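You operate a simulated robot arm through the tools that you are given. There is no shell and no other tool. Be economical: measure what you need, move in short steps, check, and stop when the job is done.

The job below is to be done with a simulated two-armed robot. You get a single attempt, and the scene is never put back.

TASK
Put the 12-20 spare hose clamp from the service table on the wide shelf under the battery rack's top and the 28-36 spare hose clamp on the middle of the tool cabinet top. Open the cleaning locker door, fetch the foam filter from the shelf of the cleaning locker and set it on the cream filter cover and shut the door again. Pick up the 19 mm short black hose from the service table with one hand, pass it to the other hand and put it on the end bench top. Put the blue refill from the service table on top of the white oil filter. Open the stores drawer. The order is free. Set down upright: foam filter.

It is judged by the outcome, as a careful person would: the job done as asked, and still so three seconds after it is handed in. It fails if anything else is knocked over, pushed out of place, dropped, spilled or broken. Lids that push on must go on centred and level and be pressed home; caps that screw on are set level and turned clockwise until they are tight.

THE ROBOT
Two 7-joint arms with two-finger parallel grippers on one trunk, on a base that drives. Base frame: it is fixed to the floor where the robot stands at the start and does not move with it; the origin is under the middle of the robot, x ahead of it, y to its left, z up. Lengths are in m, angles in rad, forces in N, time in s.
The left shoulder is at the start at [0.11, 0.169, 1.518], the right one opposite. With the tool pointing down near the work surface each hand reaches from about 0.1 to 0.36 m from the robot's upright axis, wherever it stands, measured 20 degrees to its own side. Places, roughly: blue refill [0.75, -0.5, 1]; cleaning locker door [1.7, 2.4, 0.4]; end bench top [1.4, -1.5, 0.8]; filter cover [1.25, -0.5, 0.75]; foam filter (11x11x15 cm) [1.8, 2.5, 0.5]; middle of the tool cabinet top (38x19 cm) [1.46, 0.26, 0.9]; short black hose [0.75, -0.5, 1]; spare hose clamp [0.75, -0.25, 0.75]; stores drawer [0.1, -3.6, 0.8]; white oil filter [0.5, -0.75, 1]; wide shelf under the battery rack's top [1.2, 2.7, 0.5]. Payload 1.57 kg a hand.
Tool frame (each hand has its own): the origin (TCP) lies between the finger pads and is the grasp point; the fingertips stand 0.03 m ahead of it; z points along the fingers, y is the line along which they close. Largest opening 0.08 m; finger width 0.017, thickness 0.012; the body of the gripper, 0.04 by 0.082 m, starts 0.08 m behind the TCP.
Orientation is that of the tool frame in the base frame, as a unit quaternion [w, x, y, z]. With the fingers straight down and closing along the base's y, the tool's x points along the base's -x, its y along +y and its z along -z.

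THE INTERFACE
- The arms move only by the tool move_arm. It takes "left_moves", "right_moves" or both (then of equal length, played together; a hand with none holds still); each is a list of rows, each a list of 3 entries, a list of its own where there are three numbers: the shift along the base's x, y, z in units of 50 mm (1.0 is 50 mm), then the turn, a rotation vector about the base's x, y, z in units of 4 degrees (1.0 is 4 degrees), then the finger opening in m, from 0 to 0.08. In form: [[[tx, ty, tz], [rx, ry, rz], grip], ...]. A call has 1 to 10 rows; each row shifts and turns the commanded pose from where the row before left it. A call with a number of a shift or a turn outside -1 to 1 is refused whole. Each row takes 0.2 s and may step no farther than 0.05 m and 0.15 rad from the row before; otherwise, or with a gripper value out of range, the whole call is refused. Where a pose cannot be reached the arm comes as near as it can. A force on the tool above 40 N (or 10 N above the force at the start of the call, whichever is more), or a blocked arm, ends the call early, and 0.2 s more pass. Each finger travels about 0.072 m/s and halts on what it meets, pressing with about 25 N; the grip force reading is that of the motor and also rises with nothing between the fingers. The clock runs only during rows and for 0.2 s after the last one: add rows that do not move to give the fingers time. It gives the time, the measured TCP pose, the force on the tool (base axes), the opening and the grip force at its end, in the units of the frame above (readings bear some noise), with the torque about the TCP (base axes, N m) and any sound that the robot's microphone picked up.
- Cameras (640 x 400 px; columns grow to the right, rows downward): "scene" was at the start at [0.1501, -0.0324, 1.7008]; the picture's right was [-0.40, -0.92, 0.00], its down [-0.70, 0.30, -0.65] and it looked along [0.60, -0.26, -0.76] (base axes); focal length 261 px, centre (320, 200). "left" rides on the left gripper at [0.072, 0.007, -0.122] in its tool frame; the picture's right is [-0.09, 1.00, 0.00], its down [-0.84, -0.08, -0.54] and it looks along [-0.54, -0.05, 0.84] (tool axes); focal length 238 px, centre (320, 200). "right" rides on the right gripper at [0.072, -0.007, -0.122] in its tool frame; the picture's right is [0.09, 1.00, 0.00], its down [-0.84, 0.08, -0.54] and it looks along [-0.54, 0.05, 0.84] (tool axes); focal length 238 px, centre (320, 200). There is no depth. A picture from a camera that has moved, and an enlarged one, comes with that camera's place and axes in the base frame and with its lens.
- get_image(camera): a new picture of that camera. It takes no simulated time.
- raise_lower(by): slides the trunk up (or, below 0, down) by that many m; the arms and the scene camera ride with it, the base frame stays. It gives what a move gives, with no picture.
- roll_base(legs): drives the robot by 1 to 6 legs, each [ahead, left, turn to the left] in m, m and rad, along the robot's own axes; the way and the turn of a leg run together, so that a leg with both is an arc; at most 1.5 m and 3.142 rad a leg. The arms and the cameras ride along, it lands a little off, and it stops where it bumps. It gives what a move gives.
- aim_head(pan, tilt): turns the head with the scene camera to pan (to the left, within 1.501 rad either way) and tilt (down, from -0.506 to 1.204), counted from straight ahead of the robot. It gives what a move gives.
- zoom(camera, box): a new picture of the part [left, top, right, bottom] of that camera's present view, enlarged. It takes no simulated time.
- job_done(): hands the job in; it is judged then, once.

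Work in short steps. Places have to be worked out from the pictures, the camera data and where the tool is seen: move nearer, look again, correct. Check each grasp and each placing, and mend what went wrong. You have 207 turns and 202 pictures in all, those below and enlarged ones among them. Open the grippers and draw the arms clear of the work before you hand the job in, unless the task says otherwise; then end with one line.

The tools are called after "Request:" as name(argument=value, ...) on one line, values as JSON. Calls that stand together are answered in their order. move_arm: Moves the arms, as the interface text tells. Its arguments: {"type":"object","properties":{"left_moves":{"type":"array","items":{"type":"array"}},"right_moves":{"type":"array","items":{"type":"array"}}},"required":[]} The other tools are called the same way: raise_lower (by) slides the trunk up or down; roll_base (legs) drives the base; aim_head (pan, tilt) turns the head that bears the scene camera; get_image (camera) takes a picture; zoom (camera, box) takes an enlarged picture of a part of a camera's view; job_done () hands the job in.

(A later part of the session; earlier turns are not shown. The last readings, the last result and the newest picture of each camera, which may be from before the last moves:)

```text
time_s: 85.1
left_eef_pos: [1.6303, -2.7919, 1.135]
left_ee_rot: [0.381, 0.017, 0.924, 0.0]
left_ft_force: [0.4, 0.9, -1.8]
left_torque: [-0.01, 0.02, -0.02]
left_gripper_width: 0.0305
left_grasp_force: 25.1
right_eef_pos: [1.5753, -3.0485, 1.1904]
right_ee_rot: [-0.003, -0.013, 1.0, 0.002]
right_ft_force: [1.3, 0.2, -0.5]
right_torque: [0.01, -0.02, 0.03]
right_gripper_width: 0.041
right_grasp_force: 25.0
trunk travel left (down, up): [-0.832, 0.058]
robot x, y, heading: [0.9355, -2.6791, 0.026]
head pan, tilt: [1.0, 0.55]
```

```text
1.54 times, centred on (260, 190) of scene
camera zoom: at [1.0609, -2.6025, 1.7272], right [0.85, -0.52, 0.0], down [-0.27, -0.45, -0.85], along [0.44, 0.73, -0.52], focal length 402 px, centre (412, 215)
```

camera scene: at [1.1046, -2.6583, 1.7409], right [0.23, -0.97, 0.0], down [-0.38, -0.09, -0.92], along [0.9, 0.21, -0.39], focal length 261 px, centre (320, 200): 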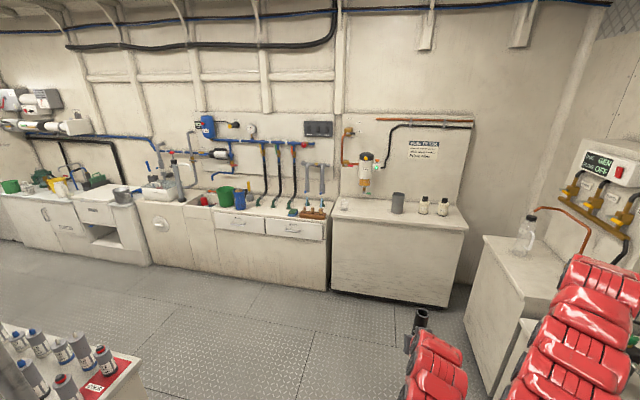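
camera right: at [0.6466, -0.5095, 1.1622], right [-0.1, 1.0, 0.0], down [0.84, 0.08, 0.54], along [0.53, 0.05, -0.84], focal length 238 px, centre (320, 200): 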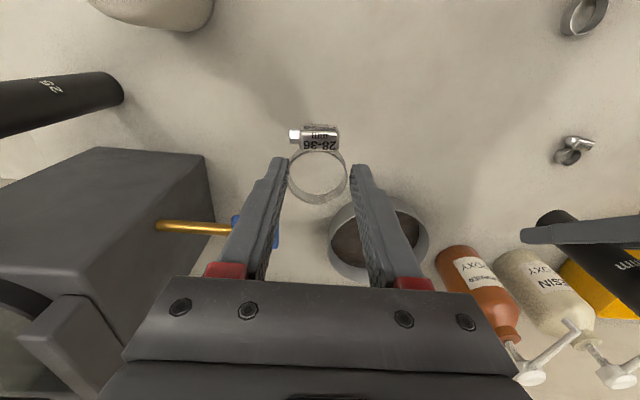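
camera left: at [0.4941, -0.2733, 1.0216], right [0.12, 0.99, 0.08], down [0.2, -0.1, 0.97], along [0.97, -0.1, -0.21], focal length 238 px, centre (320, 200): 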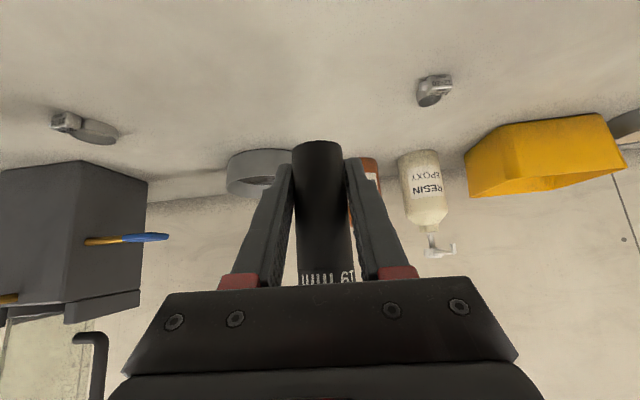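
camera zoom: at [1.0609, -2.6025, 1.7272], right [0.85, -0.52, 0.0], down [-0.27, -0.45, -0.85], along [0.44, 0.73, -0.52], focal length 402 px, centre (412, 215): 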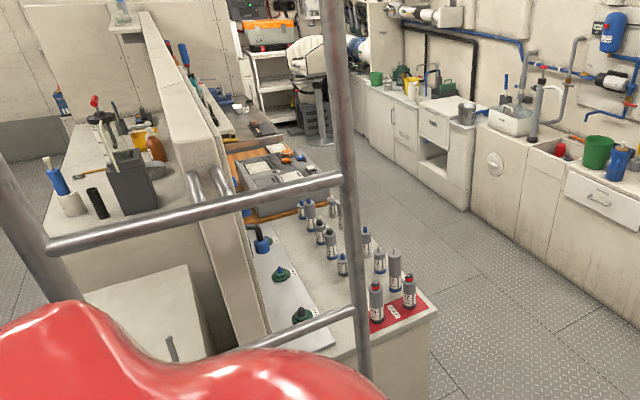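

Route: forward past the ladder, turn left to face +y, shift right into the aisle, forward alongside the bench.

Request:
roll_base(legs=[[0.75, 0, 0], [0, 0, 1.545], [0, -0.42, 0], [0.9, 0, 0]])

Request:
aim_head(pan=0.9, tilt=0.7)

Request:
get_image(camera="scene")

```text
time_s: 99.7
left_eef_pos: [2.2252, -1.0516, 1.1343]
left_ee_rot: [0.271, -0.64, 0.667, 0.27]
left_ft_force: [0.4, 0.4, 0.0]
left_torque: [0.01, -0.02, -0.01]
left_gripper_width: 0.0306
left_grasp_force: 25.2
right_eef_pos: [2.4803, -1.1085, 1.1902]
right_ee_rot: [0.003, 0.715, -0.7, 0.0]
right_ft_force: [0.0, 0.5, -0.9]
right_torque: [0.02, 0.02, 0.03]
right_gripper_width: 0.041
right_grasp_force: 24.6
trunk travel left (down, up): [-0.832, 0.058]
robot x, y, heading: [2.1095, -1.7476, 1.591]
head pan, tilt: [1.0, 0.55]
```

```text
time_s: 100.4
left_eef_pos: [2.2241, -1.051, 1.1346]
left_ee_rot: [0.271, -0.64, 0.667, 0.269]
left_ft_force: [-0.8, -0.2, -0.4]
left_torque: [-0.02, -0.02, 0.01]
left_gripper_width: 0.0303
left_grasp_force: 24.6
right_eef_pos: [2.4817, -1.108, 1.1899]
right_ee_rot: [0.003, 0.714, -0.7, 0.001]
right_ft_force: [0.2, -0.2, -0.6]
right_torque: [-0.03, 0.01, 0.04]
right_gripper_width: 0.041
right_grasp_force: 25.0
trunk travel left (down, up): [-0.832, 0.058]
robot x, y, heading: [2.1102, -1.7466, 1.595]
head pan, tilt: [0.901, 0.7]
```

```text
144 pictures are left
camera scene: at [2.0387, -1.6153, 1.7141], right [0.6, 0.8, 0.0], down [0.51, -0.39, -0.77], along [-0.61, 0.46, -0.64], focal length 261 px, centre (320, 200)
```

scene: 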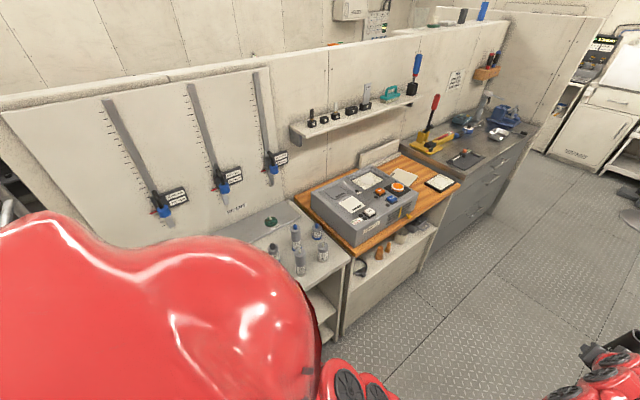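

I see the end bench (cans), a wooden bench with a machine, and the tool cabinet beyond. Look more left at the end bench.

Request:
aim_head(pan=1.45, tilt=0.7)

Request:
get_image(camera="scene")

```text
time_s: 101.4
left_eef_pos: [2.2241, -1.0522, 1.1341]
left_ee_rot: [0.271, -0.639, 0.667, 0.269]
left_ft_force: [-0.3, 1.1, -0.7]
left_torque: [-0.01, 0.0, 0.0]
left_gripper_width: 0.0302
left_grasp_force: 25.1
right_eef_pos: [2.4805, -1.1081, 1.1901]
right_ee_rot: [0.003, 0.714, -0.7, 0.001]
right_ft_force: [0.1, 0.2, -0.1]
right_torque: [-0.01, -0.01, -0.02]
right_gripper_width: 0.0411
right_grasp_force: 24.6
trunk travel left (down, up): [-0.832, 0.058]
robot x, y, heading: [2.1101, -1.746, 1.591]
head pan, tilt: [1.45, 0.7]
```

```text
143 pictures are left
camera scene: at [2.0219, -1.6585, 1.7141], right [0.1, 0.99, 0.0], down [0.64, -0.06, -0.77], along [-0.76, 0.08, -0.64], focal length 261 px, centre (320, 200)
```

scene: 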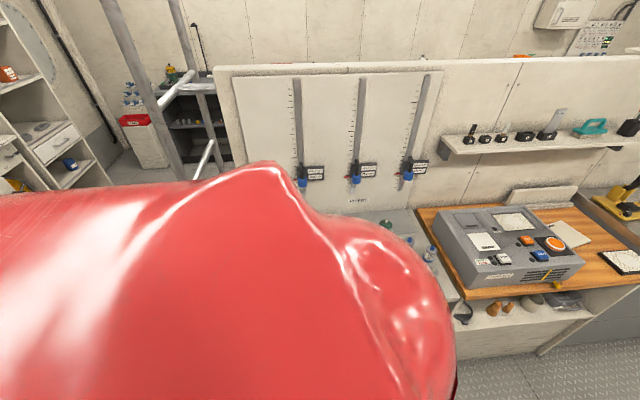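

The shoulder blocks the view. I shift a little away and turn left to face the bench.

Request:
roll_base(legs=[[0, -0.15, 0], [0, 0, 1.55]])

Request:
aim_head(pan=0.0, tilt=0.75)

Request:
get_image(camera="scene")

```text
time_s: 106.4
left_eef_pos: [1.5695, -1.5883, 1.1345]
left_ee_rot: [-0.011, 0.923, -0.044, -0.383]
left_ft_force: [-0.1, -0.9, -0.4]
left_torque: [0.03, 0.05, -0.02]
left_gripper_width: 0.0303
left_grasp_force: 25.3
right_eef_pos: [1.6408, -1.3366, 1.1901]
right_ee_rot: [0.001, 1.0, -0.017, 0.003]
right_ft_force: [-0.7, -0.1, -0.3]
right_torque: [-0.01, -0.02, -0.02]
right_gripper_width: 0.0411
right_grasp_force: 25.0
trunk travel left (down, up): [-0.832, 0.058]
robot x, y, heading: [2.2574, -1.7456, 3.108]
head pan, tilt: [1.45, 0.7]
```

```text
time_s: 108.0
left_eef_pos: [1.5701, -1.5899, 1.1353]
left_ee_rot: [-0.011, 0.923, -0.045, -0.382]
left_ft_force: [-0.3, 0.5, -0.9]
left_torque: [0.02, 0.01, 0.01]
left_gripper_width: 0.0302
left_grasp_force: 24.9
right_eef_pos: [1.6423, -1.3362, 1.1905]
right_ee_rot: [0.001, 1.0, -0.016, 0.002]
right_ft_force: [0.7, -0.7, -0.8]
right_torque: [-0.04, 0.0, 0.0]
right_gripper_width: 0.0411
right_grasp_force: 24.4
trunk travel left (down, up): [-0.832, 0.058]
robot x, y, heading: [2.2591, -1.7412, 3.112]
head pan, tilt: [0.0, 0.75]
```

```text
142 pictures are left
camera scene: at [2.0934, -1.7388, 1.7098], right [0.03, 1.0, 0.0], down [0.68, -0.02, -0.73], along [-0.73, 0.02, -0.68], focal length 261 px, centre (320, 200)
```

scene: 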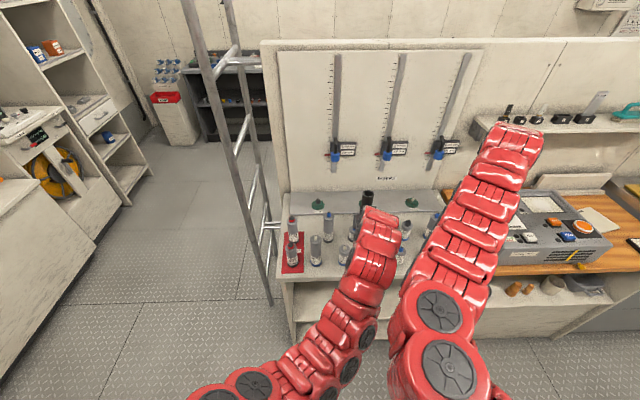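

Check both hand cameras for free space on the end bench.

Request:
get_image(camera="left")

Request:
get_image(camera="right")

Request:
zoom(camera="scene", box=[260, 180, 460, 305])

```text
141 pictures are left
camera left: at [1.7075, -1.6097, 1.1704], right [-0.16, -0.98, 0.08], down [-0.2, 0.11, 0.97], along [-0.97, 0.14, -0.21], focal length 238 px, centre (320, 200)
```

left: 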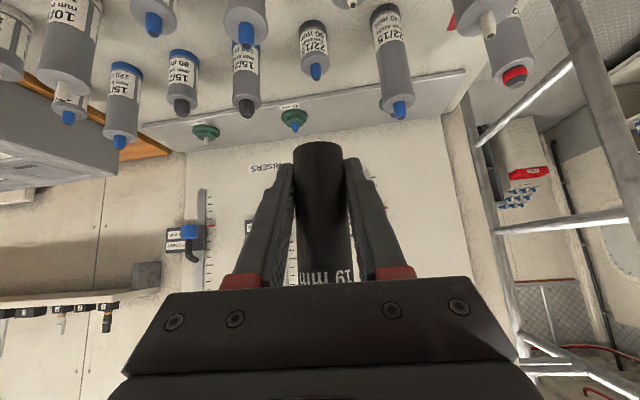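

```text
140 pictures are left
camera right: at [1.714, -1.3336, 1.3126], right [0.06, -1.0, 0.0], down [-0.84, -0.05, 0.54], along [-0.54, -0.03, -0.84], focal length 238 px, centre (320, 200)
```

right: 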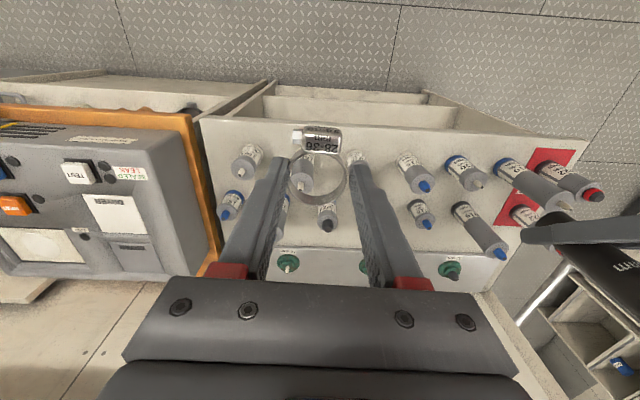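

```text
3.20 times, centred on (360, 242) of scene
camera zoom: at [2.0934, -1.7388, 1.7098], right [0.03, 1.0, 0.0], down [0.68, -0.02, -0.73], along [-0.73, 0.02, -0.68], focal length 835 px, centre (192, 64)
```

zoom: 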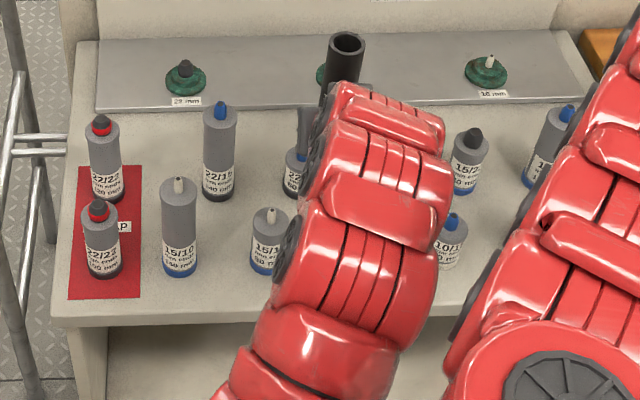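

This bench matches the stated end-bench place (y −1.88…−1.12, top ≈0.85). I zoom on its front strip for a free standing spot.

Request:
zoom(camera="right", box=[380, 110, 600, 250])

Request:
zoom(camera="right", box=[190, 100, 410, 240])

```text
2.86 times, centred on (490, 180) of right
camera zoom: at [1.714, -1.3336, 1.3126], right [0.06, -1.0, 0.0], down [-0.84, -0.05, 0.54], along [-0.54, -0.03, -0.84], focal length 681 px, centre (-166, 257)
```

zoom: 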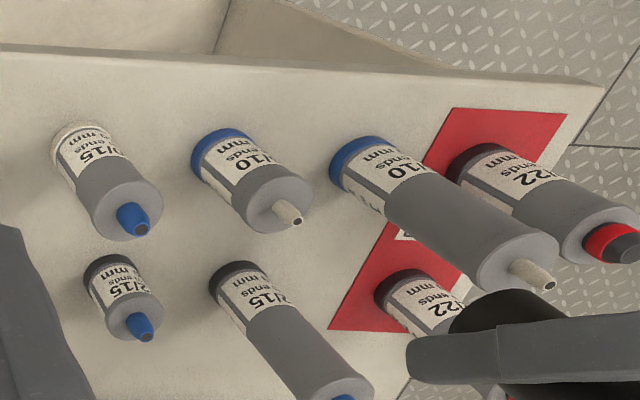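

```text
2.86 times, centred on (300, 170) of right
camera zoom: at [1.714, -1.3336, 1.3126], right [0.06, -1.0, 0.0], down [-0.84, -0.05, 0.54], along [-0.54, -0.03, -0.84], focal length 681 px, centre (377, 286)
```

zoom: 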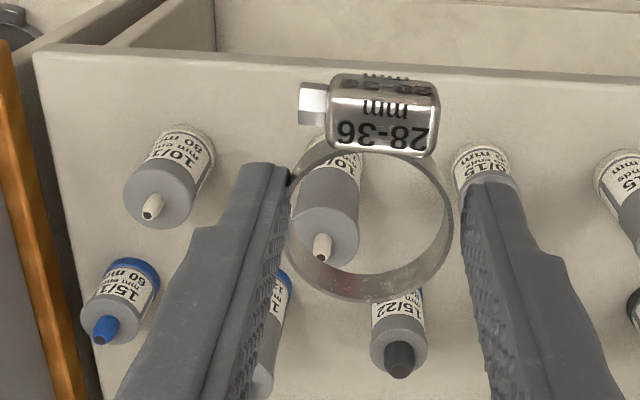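

A spot between two front rams at ≈(1.560, −1.578) is free. Lower the trunk 0.12 m (left wrist needs reach) and look again.

Request:
raise_lower(by=-0.12)

Request:
get_image(camera="right")

Request:
get_image(camera="left")

```text
time_s: 109.5
left_eef_pos: [1.5702, -1.5896, 1.0155]
left_ee_rot: [-0.011, 0.923, -0.044, -0.383]
left_ft_force: [-0.9, 0.9, -0.7]
left_torque: [0.01, -0.01, 0.02]
left_gripper_width: 0.0302
left_grasp_force: 25.1
right_eef_pos: [1.6406, -1.3367, 1.0702]
right_ee_rot: [0.002, 1.0, -0.015, 0.002]
right_ft_force: [-0.3, -0.7, 1.1]
right_torque: [-0.01, 0.05, 0.0]
right_gripper_width: 0.0412
right_grasp_force: 24.7
trunk travel left (down, up): [-0.712, 0.178]
robot x, y, heading: [2.2565, -1.7433, 3.106]
head pan, tilt: [0.0, 0.75]
```

```text
136 pictures are left
camera right: at [1.7142, -1.3337, 1.1928], right [0.06, -1.0, 0.0], down [-0.84, -0.05, 0.54], along [-0.54, -0.03, -0.84], focal length 238 px, centre (320, 200)
```

right: 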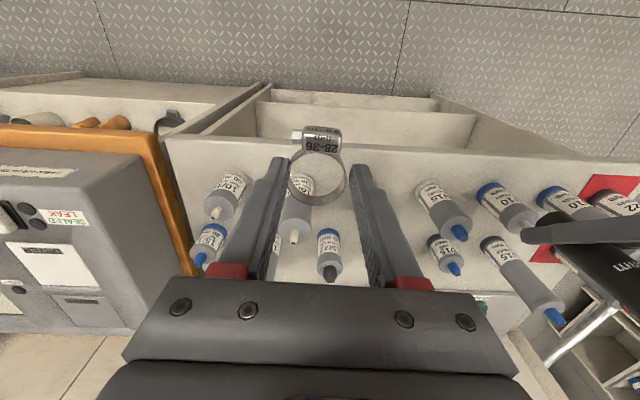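

```text
135 pictures are left
camera left: at [1.7076, -1.6098, 1.0506], right [-0.16, -0.98, 0.08], down [-0.2, 0.11, 0.97], along [-0.97, 0.14, -0.21], focal length 238 px, centre (320, 200)
```

left: 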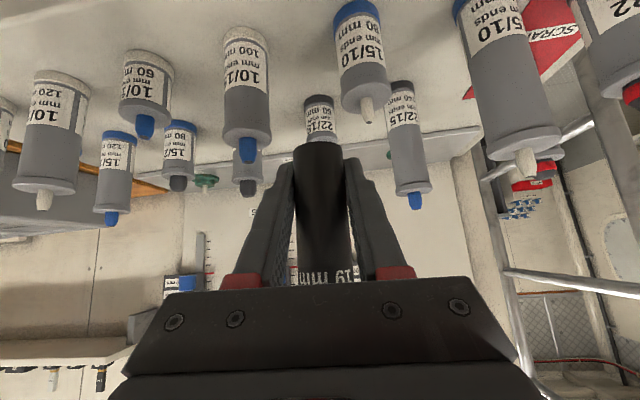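

Gap midpoint confirmed y≈−1.582. Shift and descend to z≈0.915.

Request:
move_arm(left_moves=[[[-0.16, 0.15, 0], [0, 0, 0], 0.02], [[0, 0, -0.7], [0, 0, 0], 0.02], [[0, 0, -0.7], [0, 0, 0], 0.02], [[0, 0, -0.5], [0, 0, 0], 0.02], [[0, 0, 0], [0, 0, 0], 0.02]])

Request:
get_image(camera="left")

Request:
get_image(camera="right")

```text
time_s: 110.7
left_eef_pos: [1.5629, -1.5822, 0.9204]
left_ee_rot: [-0.012, 0.923, -0.045, -0.383]
left_ft_force: [-0.8, -0.2, -0.4]
left_torque: [0.03, -0.03, 0.01]
left_gripper_width: 0.0306
left_grasp_force: 24.5
right_eef_pos: [1.641, -1.3372, 1.0712]
right_ee_rot: [0.002, 1.0, -0.017, 0.003]
right_ft_force: [0.2, -0.3, -0.5]
right_torque: [-0.04, 0.0, 0.02]
right_gripper_width: 0.0413
right_grasp_force: 24.8
trunk travel left (down, up): [-0.712, 0.178]
robot x, y, heading: [2.261, -1.741, 3.109]
head pan, tilt: [0.0, 0.75]
```

```text
134 pictures are left
camera left: at [1.6996, -1.6017, 0.9553], right [-0.16, -0.98, 0.08], down [-0.2, 0.11, 0.97], along [-0.97, 0.14, -0.21], focal length 238 px, centre (320, 200)
```

left: 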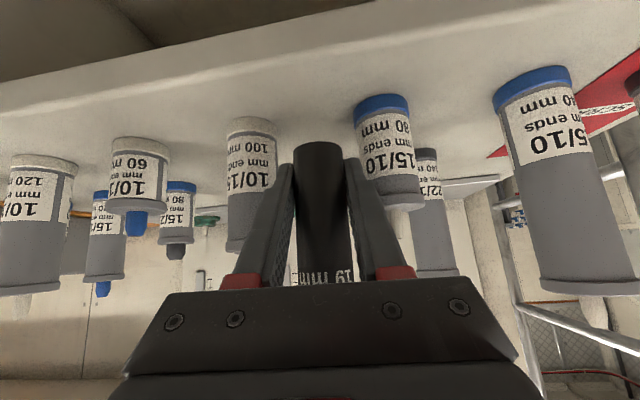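

```text
133 pictures are left
camera right: at [1.7142, -1.3337, 1.1928], right [0.06, -1.0, 0.0], down [-0.84, -0.05, 0.54], along [-0.54, -0.03, -0.84], focal length 238 px, centre (320, 200)
```

right: 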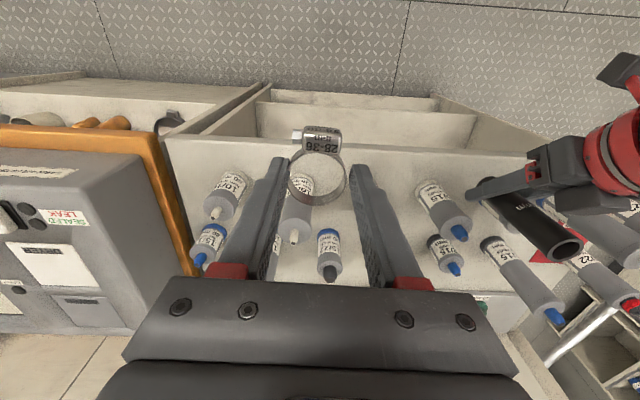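

Still centred. Descend slowly to contact.

Request:
move_arm(left_moves=[[[0, 0, -0.3], [0, 0, 0], 0.02], [[0, 0, -0.3], [0, 0, 0], 0.02], [[0, 0, -0.1], [0, 0, 0], 0.02], [[0, 0, 0], [0, 0, 0], 0.02]])

Request:
get_image(camera="left")

```text
time_s: 111.7
left_eef_pos: [1.5627, -1.5813, 0.8855]
left_ee_rot: [-0.011, 0.923, -0.045, -0.382]
left_ft_force: [-0.3, 0.7, -0.7]
left_torque: [0.02, 0.0, -0.01]
left_gripper_width: 0.0304
left_grasp_force: 24.8
right_eef_pos: [1.6423, -1.3377, 1.071]
right_ee_rot: [0.001, 1.0, -0.017, 0.003]
right_ft_force: [-0.1, -0.1, 0.3]
right_torque: [-0.02, 0.05, 0.01]
right_gripper_width: 0.041
right_grasp_force: 25.4
trunk travel left (down, up): [-0.712, 0.178]
robot x, y, heading: [2.2597, -1.7412, 3.108]
head pan, tilt: [0.0, 0.75]
```

```text
132 pictures are left
camera left: at [1.6997, -1.602, 0.9207], right [-0.16, -0.98, 0.08], down [-0.2, 0.11, 0.97], along [-0.97, 0.14, -0.21], focal length 238 px, centre (320, 200)
```

left: 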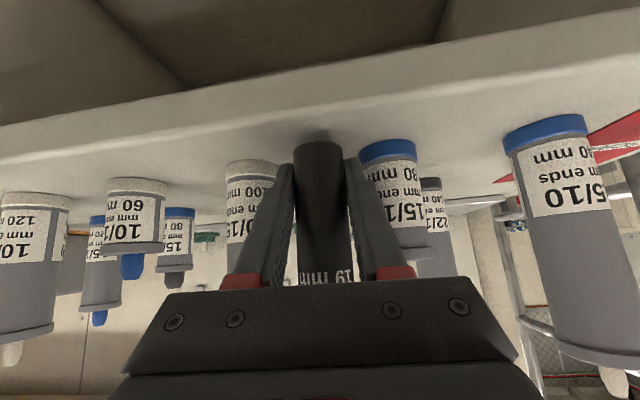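

Continue down in 4 mm steps.

Request:
move_arm(left_moves=[[[0, 0, -0.08], [0, 0, 0], 0.02], [[0, 0, -0.08], [0, 0, 0], 0.02], [[0, 0, 0], [0, 0, 0], 0.02]])

```text
time_s: 112.5
left_eef_pos: [1.5623, -1.5823, 0.8769]
left_ee_rot: [-0.012, 0.923, -0.045, -0.382]
left_ft_force: [0.4, 0.3, 2.9]
left_torque: [0.09, 0.05, 0.0]
left_gripper_width: 0.0304
left_grasp_force: 24.9
right_eef_pos: [1.6418, -1.3371, 1.071]
right_ee_rot: [0.001, 1.0, -0.017, 0.003]
right_ft_force: [-0.5, -0.1, -0.7]
right_torque: [0.04, 0.02, -0.02]
right_gripper_width: 0.0408
right_grasp_force: 25.1
trunk travel left (down, up): [-0.712, 0.178]
robot x, y, heading: [2.2598, -1.7462, 3.105]
head pan, tilt: [0.0, 0.75]
```

Light contact. Loosen slightly so the hose settles guided between the fingers.

Request:
move_arm(left_moves=[[[0, 0, 0], [0, 0, 0], 0.034], [[0, 0, 0], [0, 0, 0], 0.036], [[0, 0, 0], [0, 0, 0], 0.036]])

Request:
get_image(camera="left")

Request:
get_image(camera="right")

```text
time_s: 113.3
left_eef_pos: [1.564, -1.5838, 0.8785]
left_ee_rot: [-0.011, 0.923, -0.044, -0.382]
left_ft_force: [-0.1, -4.3, 4.6]
left_torque: [-0.02, 0.07, 0.05]
left_gripper_width: 0.0327
left_grasp_force: 0.0
right_eef_pos: [1.6416, -1.3373, 1.0694]
right_ee_rot: [0.001, 1.0, -0.017, 0.003]
right_ft_force: [0.0, -1.3, -0.3]
right_torque: [-0.03, -0.01, -0.05]
right_gripper_width: 0.0411
right_grasp_force: 25.0
trunk travel left (down, up): [-0.712, 0.178]
robot x, y, heading: [2.258, -1.7456, 3.111]
head pan, tilt: [0.0, 0.75]
```

```text
131 pictures are left
camera left: at [1.6997, -1.6027, 0.9131], right [-0.15, -0.98, 0.08], down [-0.2, 0.11, 0.97], along [-0.97, 0.13, -0.21], focal length 238 px, centre (320, 200)
```

left: 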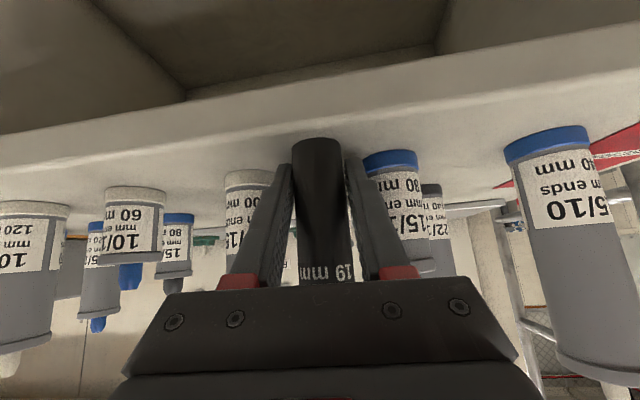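

```text
130 pictures are left
camera right: at [1.7145, -1.3344, 1.1932], right [0.06, -1.0, 0.0], down [-0.84, -0.05, 0.54], along [-0.54, -0.03, -0.84], focal length 238 px, centre (320, 200)
```

right: 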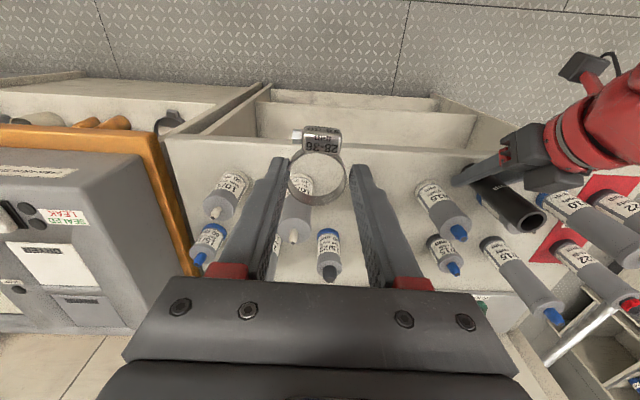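

The hose has settled on the bench; a finger lightly presses beside a ram. Withdraw along the finger direction without opening further.

Request:
move_arm(left_moves=[[[0.14, -0.01, 0.14], [0, 0, 0], 0.036], [[0.2, -0.015, 0.2], [0, 0, 0], 0.036], [[0.3, -0.02, 0.3], [0, 0, 0], 0.04], [[0.5, -0.03, 0.5], [0, 0, 0], 0.05], [[0.5, -0.03, 0.5], [0, 0, 0], 0.05], [[0.2, 0, 0.9], [0, 0, 0], 0.05], [[0, 0, 0], [0, 0, 0], 0.05]])

Request:
get_image(camera="left")

Request:
get_image(camera="right")

```text
time_s: 114.9
left_eef_pos: [1.656, -1.5899, 1.0028]
left_ee_rot: [-0.011, 0.923, -0.045, -0.382]
left_ft_force: [-0.4, -0.1, -0.1]
left_torque: [0.01, -0.03, -0.02]
left_gripper_width: 0.05
left_grasp_force: 0.0
right_eef_pos: [1.6413, -1.3373, 1.0693]
right_ee_rot: [0.001, 1.0, -0.016, 0.002]
right_ft_force: [-0.1, -0.7, -0.7]
right_torque: [0.02, 0.02, -0.01]
right_gripper_width: 0.0411
right_grasp_force: 24.5
trunk travel left (down, up): [-0.712, 0.178]
robot x, y, heading: [2.257, -1.7426, 3.108]
head pan, tilt: [0.0, 0.75]
```

```text
129 pictures are left
camera left: at [1.792, -1.6094, 1.0385], right [-0.16, -0.98, 0.08], down [-0.2, 0.11, 0.97], along [-0.97, 0.14, -0.21], focal length 238 px, centre (320, 200)
```

left: 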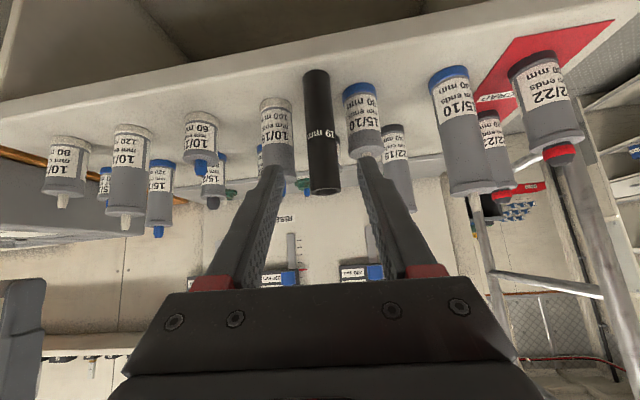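

```text
128 pictures are left
camera right: at [1.7139, -1.3338, 1.1926], right [0.06, -1.0, 0.0], down [-0.84, -0.05, 0.54], along [-0.54, -0.03, -0.84], focal length 238 px, centre (320, 200)
```

right: 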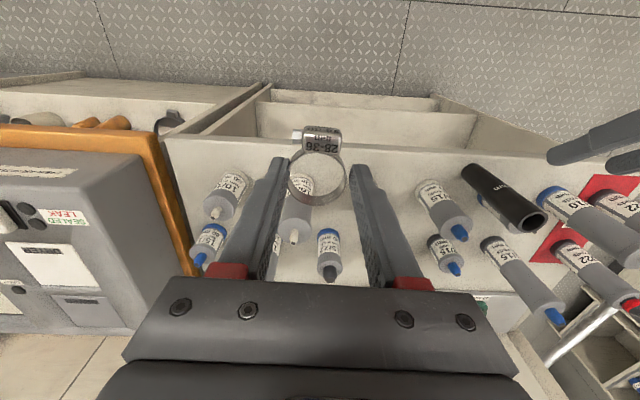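

Hose stands, rams undisturbed. Raise the trunk, back off 0.1 and slide right 1.6 m toward the tool cabinet.

Request:
raise_lower(by=0.12)

Request:
roll_base(legs=[[-0.1, 0, 0], [0, -0.8, 0], [0, -0.8, 0]])

Request:
get_image(camera="scene")

Request:
get_image(camera="right")

```text
time_s: 116.4
left_eef_pos: [1.6551, -1.589, 1.1223]
left_ee_rot: [-0.011, 0.923, -0.045, -0.382]
left_ft_force: [0.4, 0.0, -0.1]
left_torque: [0.01, -0.04, 0.0]
left_gripper_width: 0.0501
left_grasp_force: 0.1
right_eef_pos: [1.6419, -1.3365, 1.1897]
right_ee_rot: [0.002, 1.0, -0.017, 0.003]
right_ft_force: [-0.2, -0.1, -0.8]
right_torque: [0.03, 0.01, 0.02]
right_gripper_width: 0.0412
right_grasp_force: 25.2
trunk travel left (down, up): [-0.832, 0.058]
robot x, y, heading: [2.259, -1.7424, 3.11]
head pan, tilt: [0.0, 0.75]
```

```text
time_s: 125.4
left_eef_pos: [1.8321, 0.0284, 1.1231]
left_ee_rot: [-0.015, 0.922, -0.054, -0.383]
left_ft_force: [0.1, 0.6, 0.3]
left_torque: [-0.03, 0.02, -0.01]
left_gripper_width: 0.0499
left_grasp_force: 0.1
right_eef_pos: [1.8243, 0.2818, 1.1894]
right_ee_rot: [0.001, 1.0, -0.026, 0.002]
right_ft_force: [-0.1, -0.2, -0.4]
right_torque: [0.02, -0.02, -0.01]
right_gripper_width: 0.0407
right_grasp_force: 25.4
trunk travel left (down, up): [-0.832, 0.058]
robot x, y, heading: [2.4347, -0.1365, 3.091]
head pan, tilt: [0.0, 0.75]
```

```text
127 pictures are left
camera scene: at [2.2683, -0.1293, 1.7098], right [0.05, 1.0, 0.0], down [0.68, -0.04, -0.73], along [-0.73, 0.04, -0.68], focal length 261 px, centre (320, 200)
```

scene: 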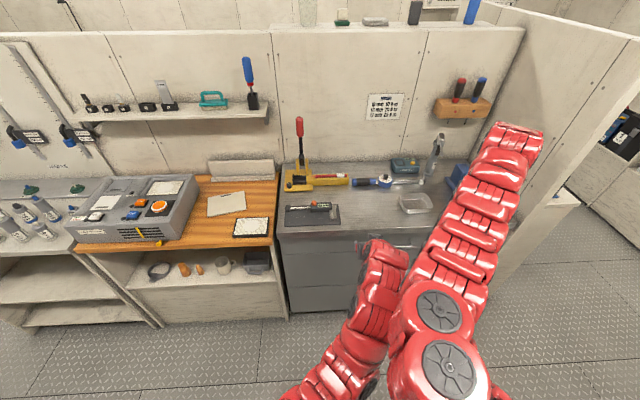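

```text
126 pictures are left
camera right: at [1.8966, 0.2831, 1.3129], right [0.04, -1.0, 0.0], down [-0.84, -0.03, 0.54], along [-0.54, -0.02, -0.84], focal length 238 px, centre (320, 200)
```

right: 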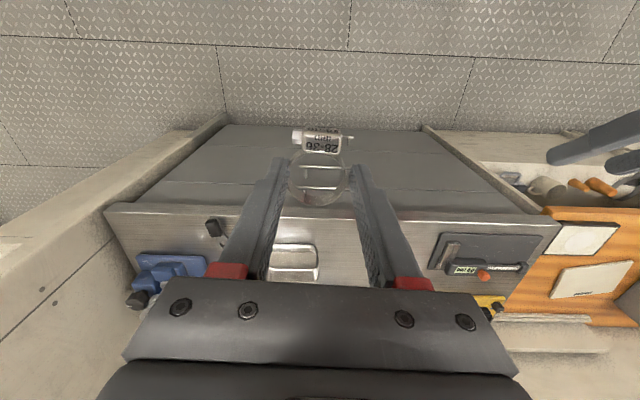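

The tool cabinet has a tray and a mat; free spot in the middle ≈(1.47, 0.19). Drive forward 0.32 m.

Request:
roll_base(legs=[[0.32, 0, 0]])

Request:
get_image(camera="right")

Request:
get_image(camera="scene")

```text
time_s: 127.5
left_eef_pos: [1.5108, 0.0404, 1.122]
left_ee_rot: [-0.013, 0.923, -0.05, -0.382]
left_ft_force: [0.0, -0.7, 0.4]
left_torque: [0.0, -0.01, 0.0]
left_gripper_width: 0.0501
left_grasp_force: 0.0
right_eef_pos: [1.5012, 0.294, 1.1906]
right_ee_rot: [0.002, 1.0, -0.024, 0.002]
right_ft_force: [0.0, -0.6, -0.6]
right_torque: [0.01, 0.02, 0.01]
right_gripper_width: 0.0411
right_grasp_force: 25.0
trunk travel left (down, up): [-0.832, 0.058]
robot x, y, heading: [2.1104, -0.123, 3.097]
head pan, tilt: [0.0, 0.75]
```

```text
125 pictures are left
camera right: at [1.5737, 0.2957, 1.3132], right [0.05, -1.0, 0.0], down [-0.84, -0.04, 0.54], along [-0.54, -0.03, -0.84], focal length 238 px, centre (320, 200)
```

right: 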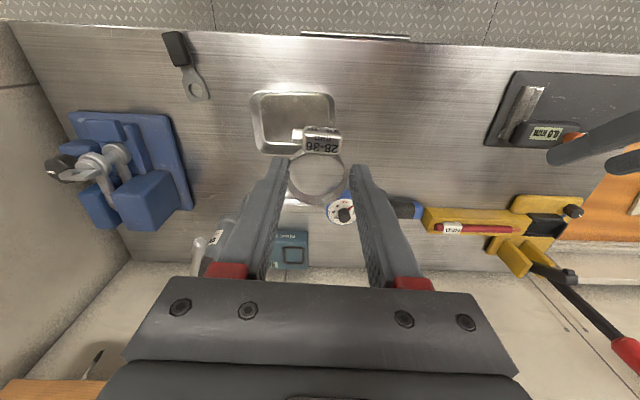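

```text
124 pictures are left
camera scene: at [1.9483, -0.1142, 1.71], right [0.05, 1.0, 0.0], down [0.68, -0.03, -0.73], along [-0.73, 0.03, -0.68], focal length 261 px, centre (320, 200)
```

scene: 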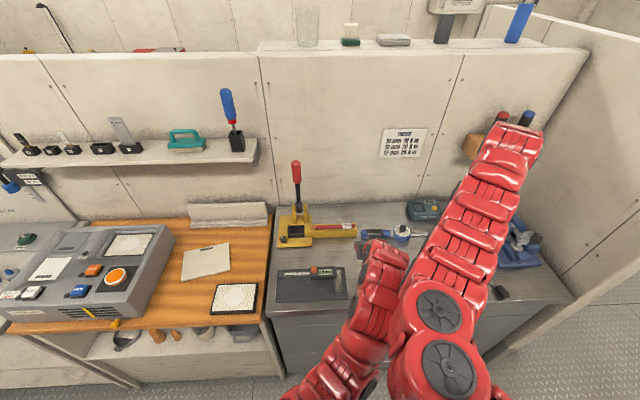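

Target the free patch between tray and mat at (1.47, 0.19). Move right hand there, left hand moves away.

Request:
move_arm(right_moves=[[[-0.2, -0.7, 0], [0, 0, 0], 0.03], [[-0.2, -0.7, 0], [0, 0, 0], 0.03], [[-0.2, -0.68, 0], [0, 0, 0], 0.03], [[0, 0, -0.9], [0, 0, 0], 0.03], [[0, 0, -0.9], [0, 0, 0], 0.03], [[0, 0, 0], [0, 0, 0], 0.03]], left_moves=[[[0.2, -0.7, 0], [0, 0, 0], 0.05], [[0.2, -0.7, 0], [0, 0, 0], 0.05], [[0, 0, 0], [0, 0, 0], 0.05], [[0, 0, 0], [0, 0, 0], 0.05], [[0, 0, 0], [0, 0, 0], 0.05], [[0, 0, 0], [0, 0, 0], 0.05]])

Request:
get_image(camera="right")

```text
time_s: 128.9
left_eef_pos: [1.5302, -0.0297, 1.1234]
left_ee_rot: [-0.014, 0.922, -0.05, -0.383]
left_ft_force: [0.1, -0.3, 0.7]
left_torque: [0.0, 0.02, 0.02]
left_gripper_width: 0.0499
left_grasp_force: 0.1
right_eef_pos: [1.4685, 0.1914, 1.1001]
right_ee_rot: [0.001, 1.0, -0.023, 0.003]
right_ft_force: [0.2, 0.0, 0.4]
right_torque: [-0.04, 0.01, -0.01]
right_gripper_width: 0.0411
right_grasp_force: 24.6
trunk travel left (down, up): [-0.832, 0.058]
robot x, y, heading: [2.1137, -0.1213, 3.096]
head pan, tilt: [0.0, 0.75]
```

```text
123 pictures are left
camera right: at [1.5415, 0.1922, 1.2241], right [0.05, -1.0, 0.0], down [-0.84, -0.04, 0.54], along [-0.54, -0.03, -0.84], focal length 238 px, centre (320, 200)
```

right: 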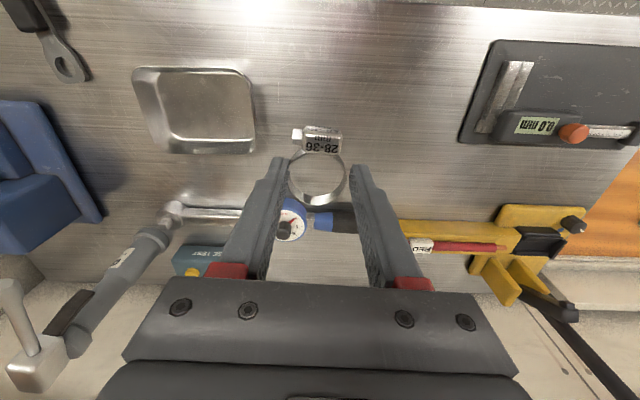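

Clear spot below. Descend to 0.96, then slowly.

Request:
move_arm(right_moves=[[[0, 0, -0.9], [0, 0, 0], 0.03], [[0, 0, -0.9], [0, 0, 0], 0.03], [[0, 0, -0.7], [0, 0, 0], 0.03], [[0, 0, -0.2], [0, 0, 0], 0.03], [[0, 0, 0], [0, 0, 0], 0.03]])

Request:
get_image(camera="right")

```text
time_s: 130.1
left_eef_pos: [1.5298, -0.0289, 1.1242]
left_ee_rot: [-0.013, 0.922, -0.05, -0.383]
left_ft_force: [0.5, 0.5, -0.3]
left_torque: [-0.01, -0.03, -0.03]
left_gripper_width: 0.0501
left_grasp_force: 0.1
right_eef_pos: [1.4703, 0.1898, 0.9676]
right_ee_rot: [0.002, 1.0, -0.023, 0.002]
right_ft_force: [-0.3, 0.2, 0.0]
right_torque: [0.04, 0.01, -0.01]
right_gripper_width: 0.0412
right_grasp_force: 24.8
trunk travel left (down, up): [-0.832, 0.058]
robot x, y, heading: [2.1132, -0.1218, 3.095]
head pan, tilt: [0.0, 0.75]
```

```text
122 pictures are left
camera right: at [1.5428, 0.1915, 1.0892], right [0.05, -1.0, 0.0], down [-0.84, -0.04, 0.54], along [-0.54, -0.03, -0.84], focal length 238 px, centre (320, 200)
```

right: 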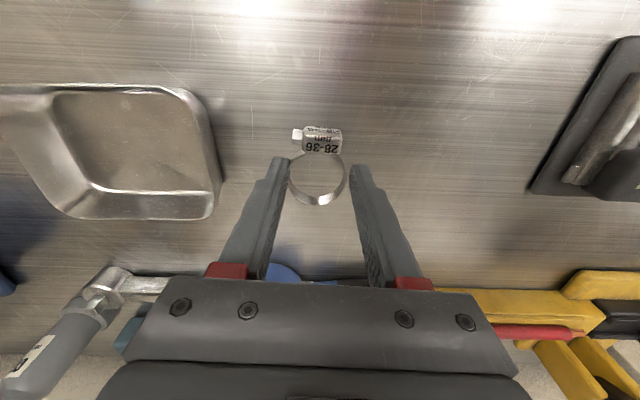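

Continue downward slowly.

Request:
move_arm(right_moves=[[[0, 0, -0.2], [0, 0, 0], 0.03], [[0, 0, -0.2], [0, 0, 0], 0.03], [[0, 0, -0.1], [0, 0, 0], 0.03], [[0, 0, 0], [0, 0, 0], 0.03]])

Request:
get_image(camera="right")

```text
time_s: 131.1
left_eef_pos: [1.5306, -0.0296, 1.1234]
left_ee_rot: [-0.013, 0.923, -0.051, -0.381]
left_ft_force: [0.4, -1.5, -0.8]
left_torque: [-0.04, -0.04, 0.02]
left_gripper_width: 0.0499
left_grasp_force: 0.0
right_eef_pos: [1.4692, 0.1899, 0.9405]
right_ee_rot: [0.001, 1.0, -0.024, 0.003]
right_ft_force: [1.3, 0.3, -0.5]
right_torque: [0.02, -0.01, 0.01]
right_gripper_width: 0.0411
right_grasp_force: 24.5
trunk travel left (down, up): [-0.832, 0.058]
robot x, y, heading: [2.1109, -0.1201, 3.096]
head pan, tilt: [0.0, 0.75]
```

```text
121 pictures are left
camera right: at [1.5433, 0.1921, 1.0633], right [0.05, -1.0, 0.0], down [-0.84, -0.04, 0.54], along [-0.54, -0.03, -0.84], focal length 238 px, centre (320, 200)
```

right: 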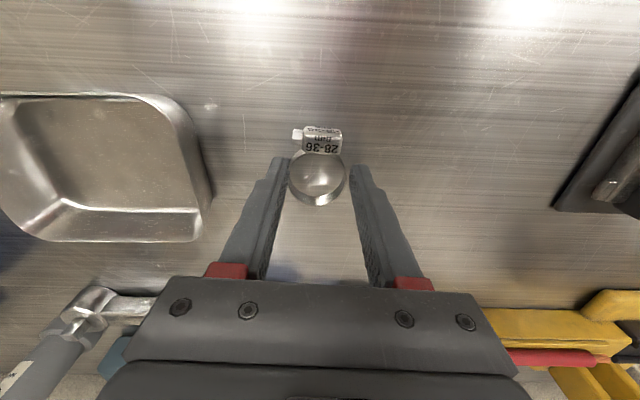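

Close to the surface; continue in 4 mm rows.

Request:
move_arm(right_moves=[[[0, 0, -0.08], [0, 0, 0], 0.03], [[0, 0, -0.08], [0, 0, 0], 0.03], [[0, 0, 0], [0, 0, 0], 0.03]])

```text
time_s: 131.9
left_eef_pos: [1.5297, -0.0302, 1.124]
left_ee_rot: [-0.013, 0.922, -0.05, -0.383]
left_ft_force: [0.9, 0.7, -0.1]
left_torque: [0.01, -0.01, -0.04]
left_gripper_width: 0.0499
left_grasp_force: 0.0
right_eef_pos: [1.4706, 0.1884, 0.9315]
right_ee_rot: [0.002, 1.0, -0.023, 0.003]
right_ft_force: [-0.3, 0.0, 0.4]
right_torque: [-0.01, 0.02, -0.03]
right_gripper_width: 0.0411
right_grasp_force: 24.9
trunk travel left (down, up): [-0.832, 0.058]
robot x, y, heading: [2.1084, -0.1205, 3.093]
head pan, tilt: [0.0, 0.75]
```

Request:
move_arm(right_moves=[[[0, 0, -0.06], [0, 0, 0], 0.03], [[0, 0, -0.06], [0, 0, 0], 0.03], [[0, 0, 0], [0, 0, 0], 0.03]])

```text
time_s: 132.7
left_eef_pos: [1.5334, -0.0317, 1.1253]
left_ee_rot: [-0.015, 0.922, -0.051, -0.384]
left_ft_force: [-0.2, 0.6, 0.2]
left_torque: [0.01, -0.02, -0.01]
left_gripper_width: 0.0502
left_grasp_force: 0.0
right_eef_pos: [1.4708, 0.1894, 0.9288]
right_ee_rot: [0.0, 1.0, -0.024, 0.0]
right_ft_force: [-3.4, 3.8, 32.1]
right_torque: [0.23, -0.32, -0.02]
right_gripper_width: 0.0408
right_grasp_force: 25.1
trunk travel left (down, up): [-0.832, 0.058]
robot x, y, heading: [2.1151, -0.1225, 3.093]
head pan, tilt: [0.0, 0.75]
```

Contact at 0.929. Ease up 2 mm, open, and rise.

Request:
move_arm(right_moves=[[[0, 0, 0.05], [0, 0, 0], 0.03], [[0, 0, 0], [0, 0, 0], 0.055], [[0, 0, 0], [0, 0, 0], 0.06], [[0, 0, 0], [0, 0, 0], 0.06], [[0, 0, 0.6], [0, 0, 0], 0.06], [[0, 0, 0.9], [0, 0, 0], 0.06], [[0, 0, 0.9], [0, 0, 0], 0.06], [[0, 0, 0], [0, 0, 0], 0.06]])

Request:
get_image(camera="right")

```text
time_s: 134.5
left_eef_pos: [1.5309, -0.0305, 1.1235]
left_ee_rot: [-0.013, 0.923, -0.05, -0.382]
left_ft_force: [0.4, 0.7, 0.2]
left_torque: [0.0, 0.0, 0.02]
left_gripper_width: 0.0503
left_grasp_force: 0.0
right_eef_pos: [1.4709, 0.1901, 1.0485]
right_ee_rot: [0.002, 1.0, -0.023, 0.004]
right_ft_force: [0.6, -0.6, -0.7]
right_torque: [-0.01, 0.04, -0.01]
right_gripper_width: 0.06
right_grasp_force: 0.0
trunk travel left (down, up): [-0.832, 0.058]
robot x, y, heading: [2.1094, -0.1167, 3.096]
head pan, tilt: [0.0, 0.75]
```

```text
120 pictures are left
camera right: at [1.5436, 0.1923, 1.1713], right [0.05, -1.0, 0.0], down [-0.84, -0.04, 0.54], along [-0.54, -0.03, -0.84], focal length 238 px, centre (320, 200)
```

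right: 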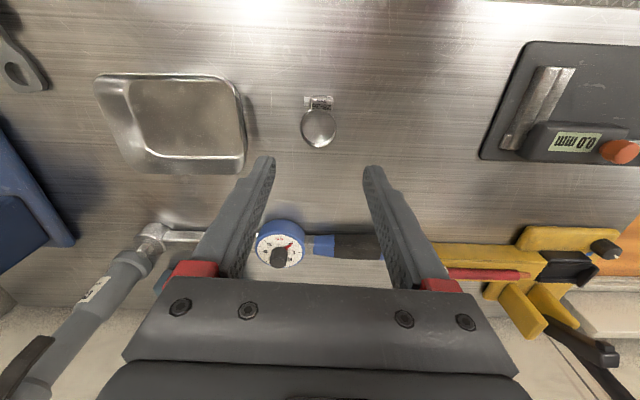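

Clamp placed at the middle of the tool cabinet. Zoom on the wooden bench to identify the cream filter cover.

Request:
zoom(camera="scene", box=[140, 190, 300, 320])

Request:
aim_head(pan=-1.3, tilt=0.4)

Request:
get_image(camera="scene")

```text
3.08 times, centred on (220, 255) of scene
camera zoom: at [1.947, -0.1138, 1.7097], right [0.05, 1.0, 0.0], down [0.68, -0.03, -0.73], along [-0.73, 0.03, -0.68], focal length 803 px, centre (628, 31)
```

zoom: 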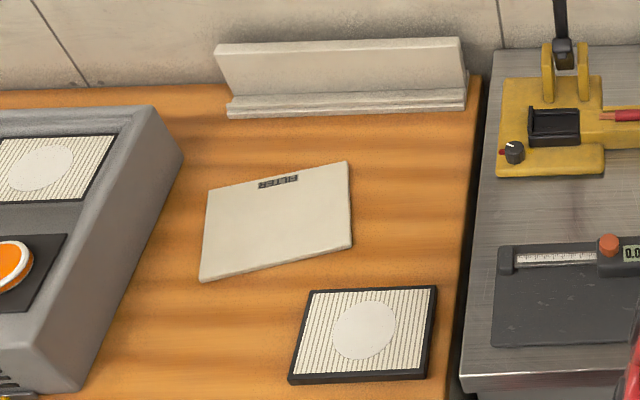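

```text
time_s: 136.0
left_eef_pos: [1.5317, -0.0301, 1.1233]
left_ee_rot: [-0.014, 0.922, -0.05, -0.383]
left_ft_force: [-0.5, -0.4, -0.1]
left_torque: [-0.01, 0.01, 0.03]
left_gripper_width: 0.0497
left_grasp_force: 0.1
right_eef_pos: [1.4716, 0.1886, 1.0492]
right_ee_rot: [0.001, 1.0, -0.023, 0.002]
right_ft_force: [-0.3, 0.6, 0.5]
right_torque: [-0.01, 0.0, -0.01]
right_gripper_width: 0.06
right_grasp_force: 0.0
trunk travel left (down, up): [-0.832, 0.058]
robot x, y, heading: [2.1125, -0.1167, 3.092]
head pan, tilt: [-1.3, 0.4]
```

```text
118 pictures are left
camera scene: at [2.0093, -0.0276, 1.7409], right [0.97, 0.22, 0.0], down [0.09, -0.38, -0.92], along [-0.21, 0.9, -0.39], focal length 261 px, centre (320, 200)
```

scene: 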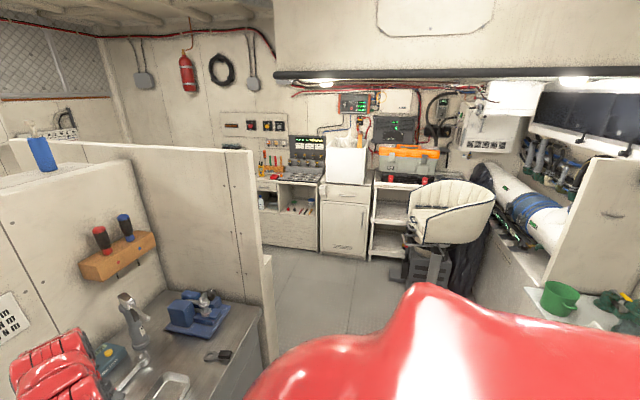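

The "FILTER" cream plate is at ≈(1.363, −0.522). The cleaning locker and battery rack are ahead at the far wall. Zoom there.

Request:
zoom(camera="scene", box=[250, 130, 410, 270])

```text
2.86 times, centred on (330, 200) of scene
camera zoom: at [2.0093, -0.0276, 1.7409], right [0.97, 0.22, 0.0], down [0.09, -0.38, -0.92], along [-0.21, 0.9, -0.39], focal length 746 px, centre (291, 200)
```

zoom: 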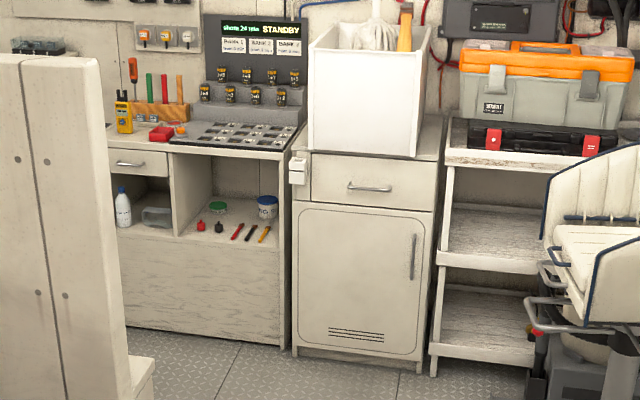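

Back off, turn right to face +y (locker side), and drive ahead 0.9 m.

Request:
roll_base(legs=[[-0.28, 0, 0], [0, 0, -1.52], [0.7, 0, 0]])

Request:
aim_head(pan=0.25, tilt=0.6)

Request:
get_image(camera="scene")

```text
time_s: 145.1
left_eef_pos: [2.4426, 1.161, 1.1247]
left_ee_rot: [0.272, -0.637, 0.669, 0.269]
left_ft_force: [1.0, -0.5, 0.4]
left_torque: [0.01, 0.01, 0.03]
left_gripper_width: 0.0502
left_grasp_force: 0.1
right_eef_pos: [2.6575, 1.2331, 1.0488]
right_ee_rot: [0.002, 0.711, -0.704, 0.001]
right_ft_force: [0.4, 0.5, 1.1]
right_torque: [-0.01, 0.02, 0.01]
right_gripper_width: 0.0601
right_grasp_force: 0.0
trunk travel left (down, up): [-0.832, 0.058]
robot x, y, heading: [2.3839, 0.5755, 1.578]
head pan, tilt: [-1.3, 0.4]
```

```text
time_s: 146.8
left_eef_pos: [2.4427, 1.1615, 1.123]
left_ee_rot: [0.273, -0.636, 0.67, 0.268]
left_ft_force: [0.3, 0.1, -0.7]
left_torque: [0.02, 0.0, 0.02]
left_gripper_width: 0.0502
left_grasp_force: 0.1
right_eef_pos: [2.6567, 1.2337, 1.0482]
right_ee_rot: [0.003, 0.711, -0.703, 0.001]
right_ft_force: [-0.8, 0.8, 0.8]
right_torque: [-0.04, 0.0, -0.03]
right_gripper_width: 0.0599
right_grasp_force: 0.0
trunk travel left (down, up): [-0.832, 0.058]
robot x, y, heading: [2.3823, 0.5793, 1.583]
head pan, tilt: [0.25, 0.6]
```

```text
116 pictures are left
camera scene: at [2.3597, 0.7412, 1.7227], right [0.97, 0.26, 0.0], down [0.14, -0.55, -0.83], along [-0.21, 0.8, -0.56], focal length 261 px, centre (320, 200)
```

scene: 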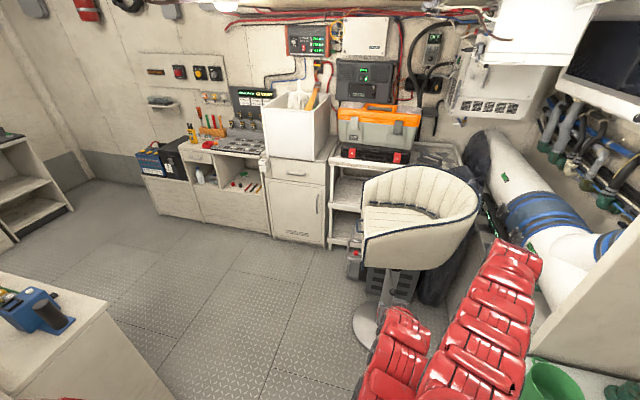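

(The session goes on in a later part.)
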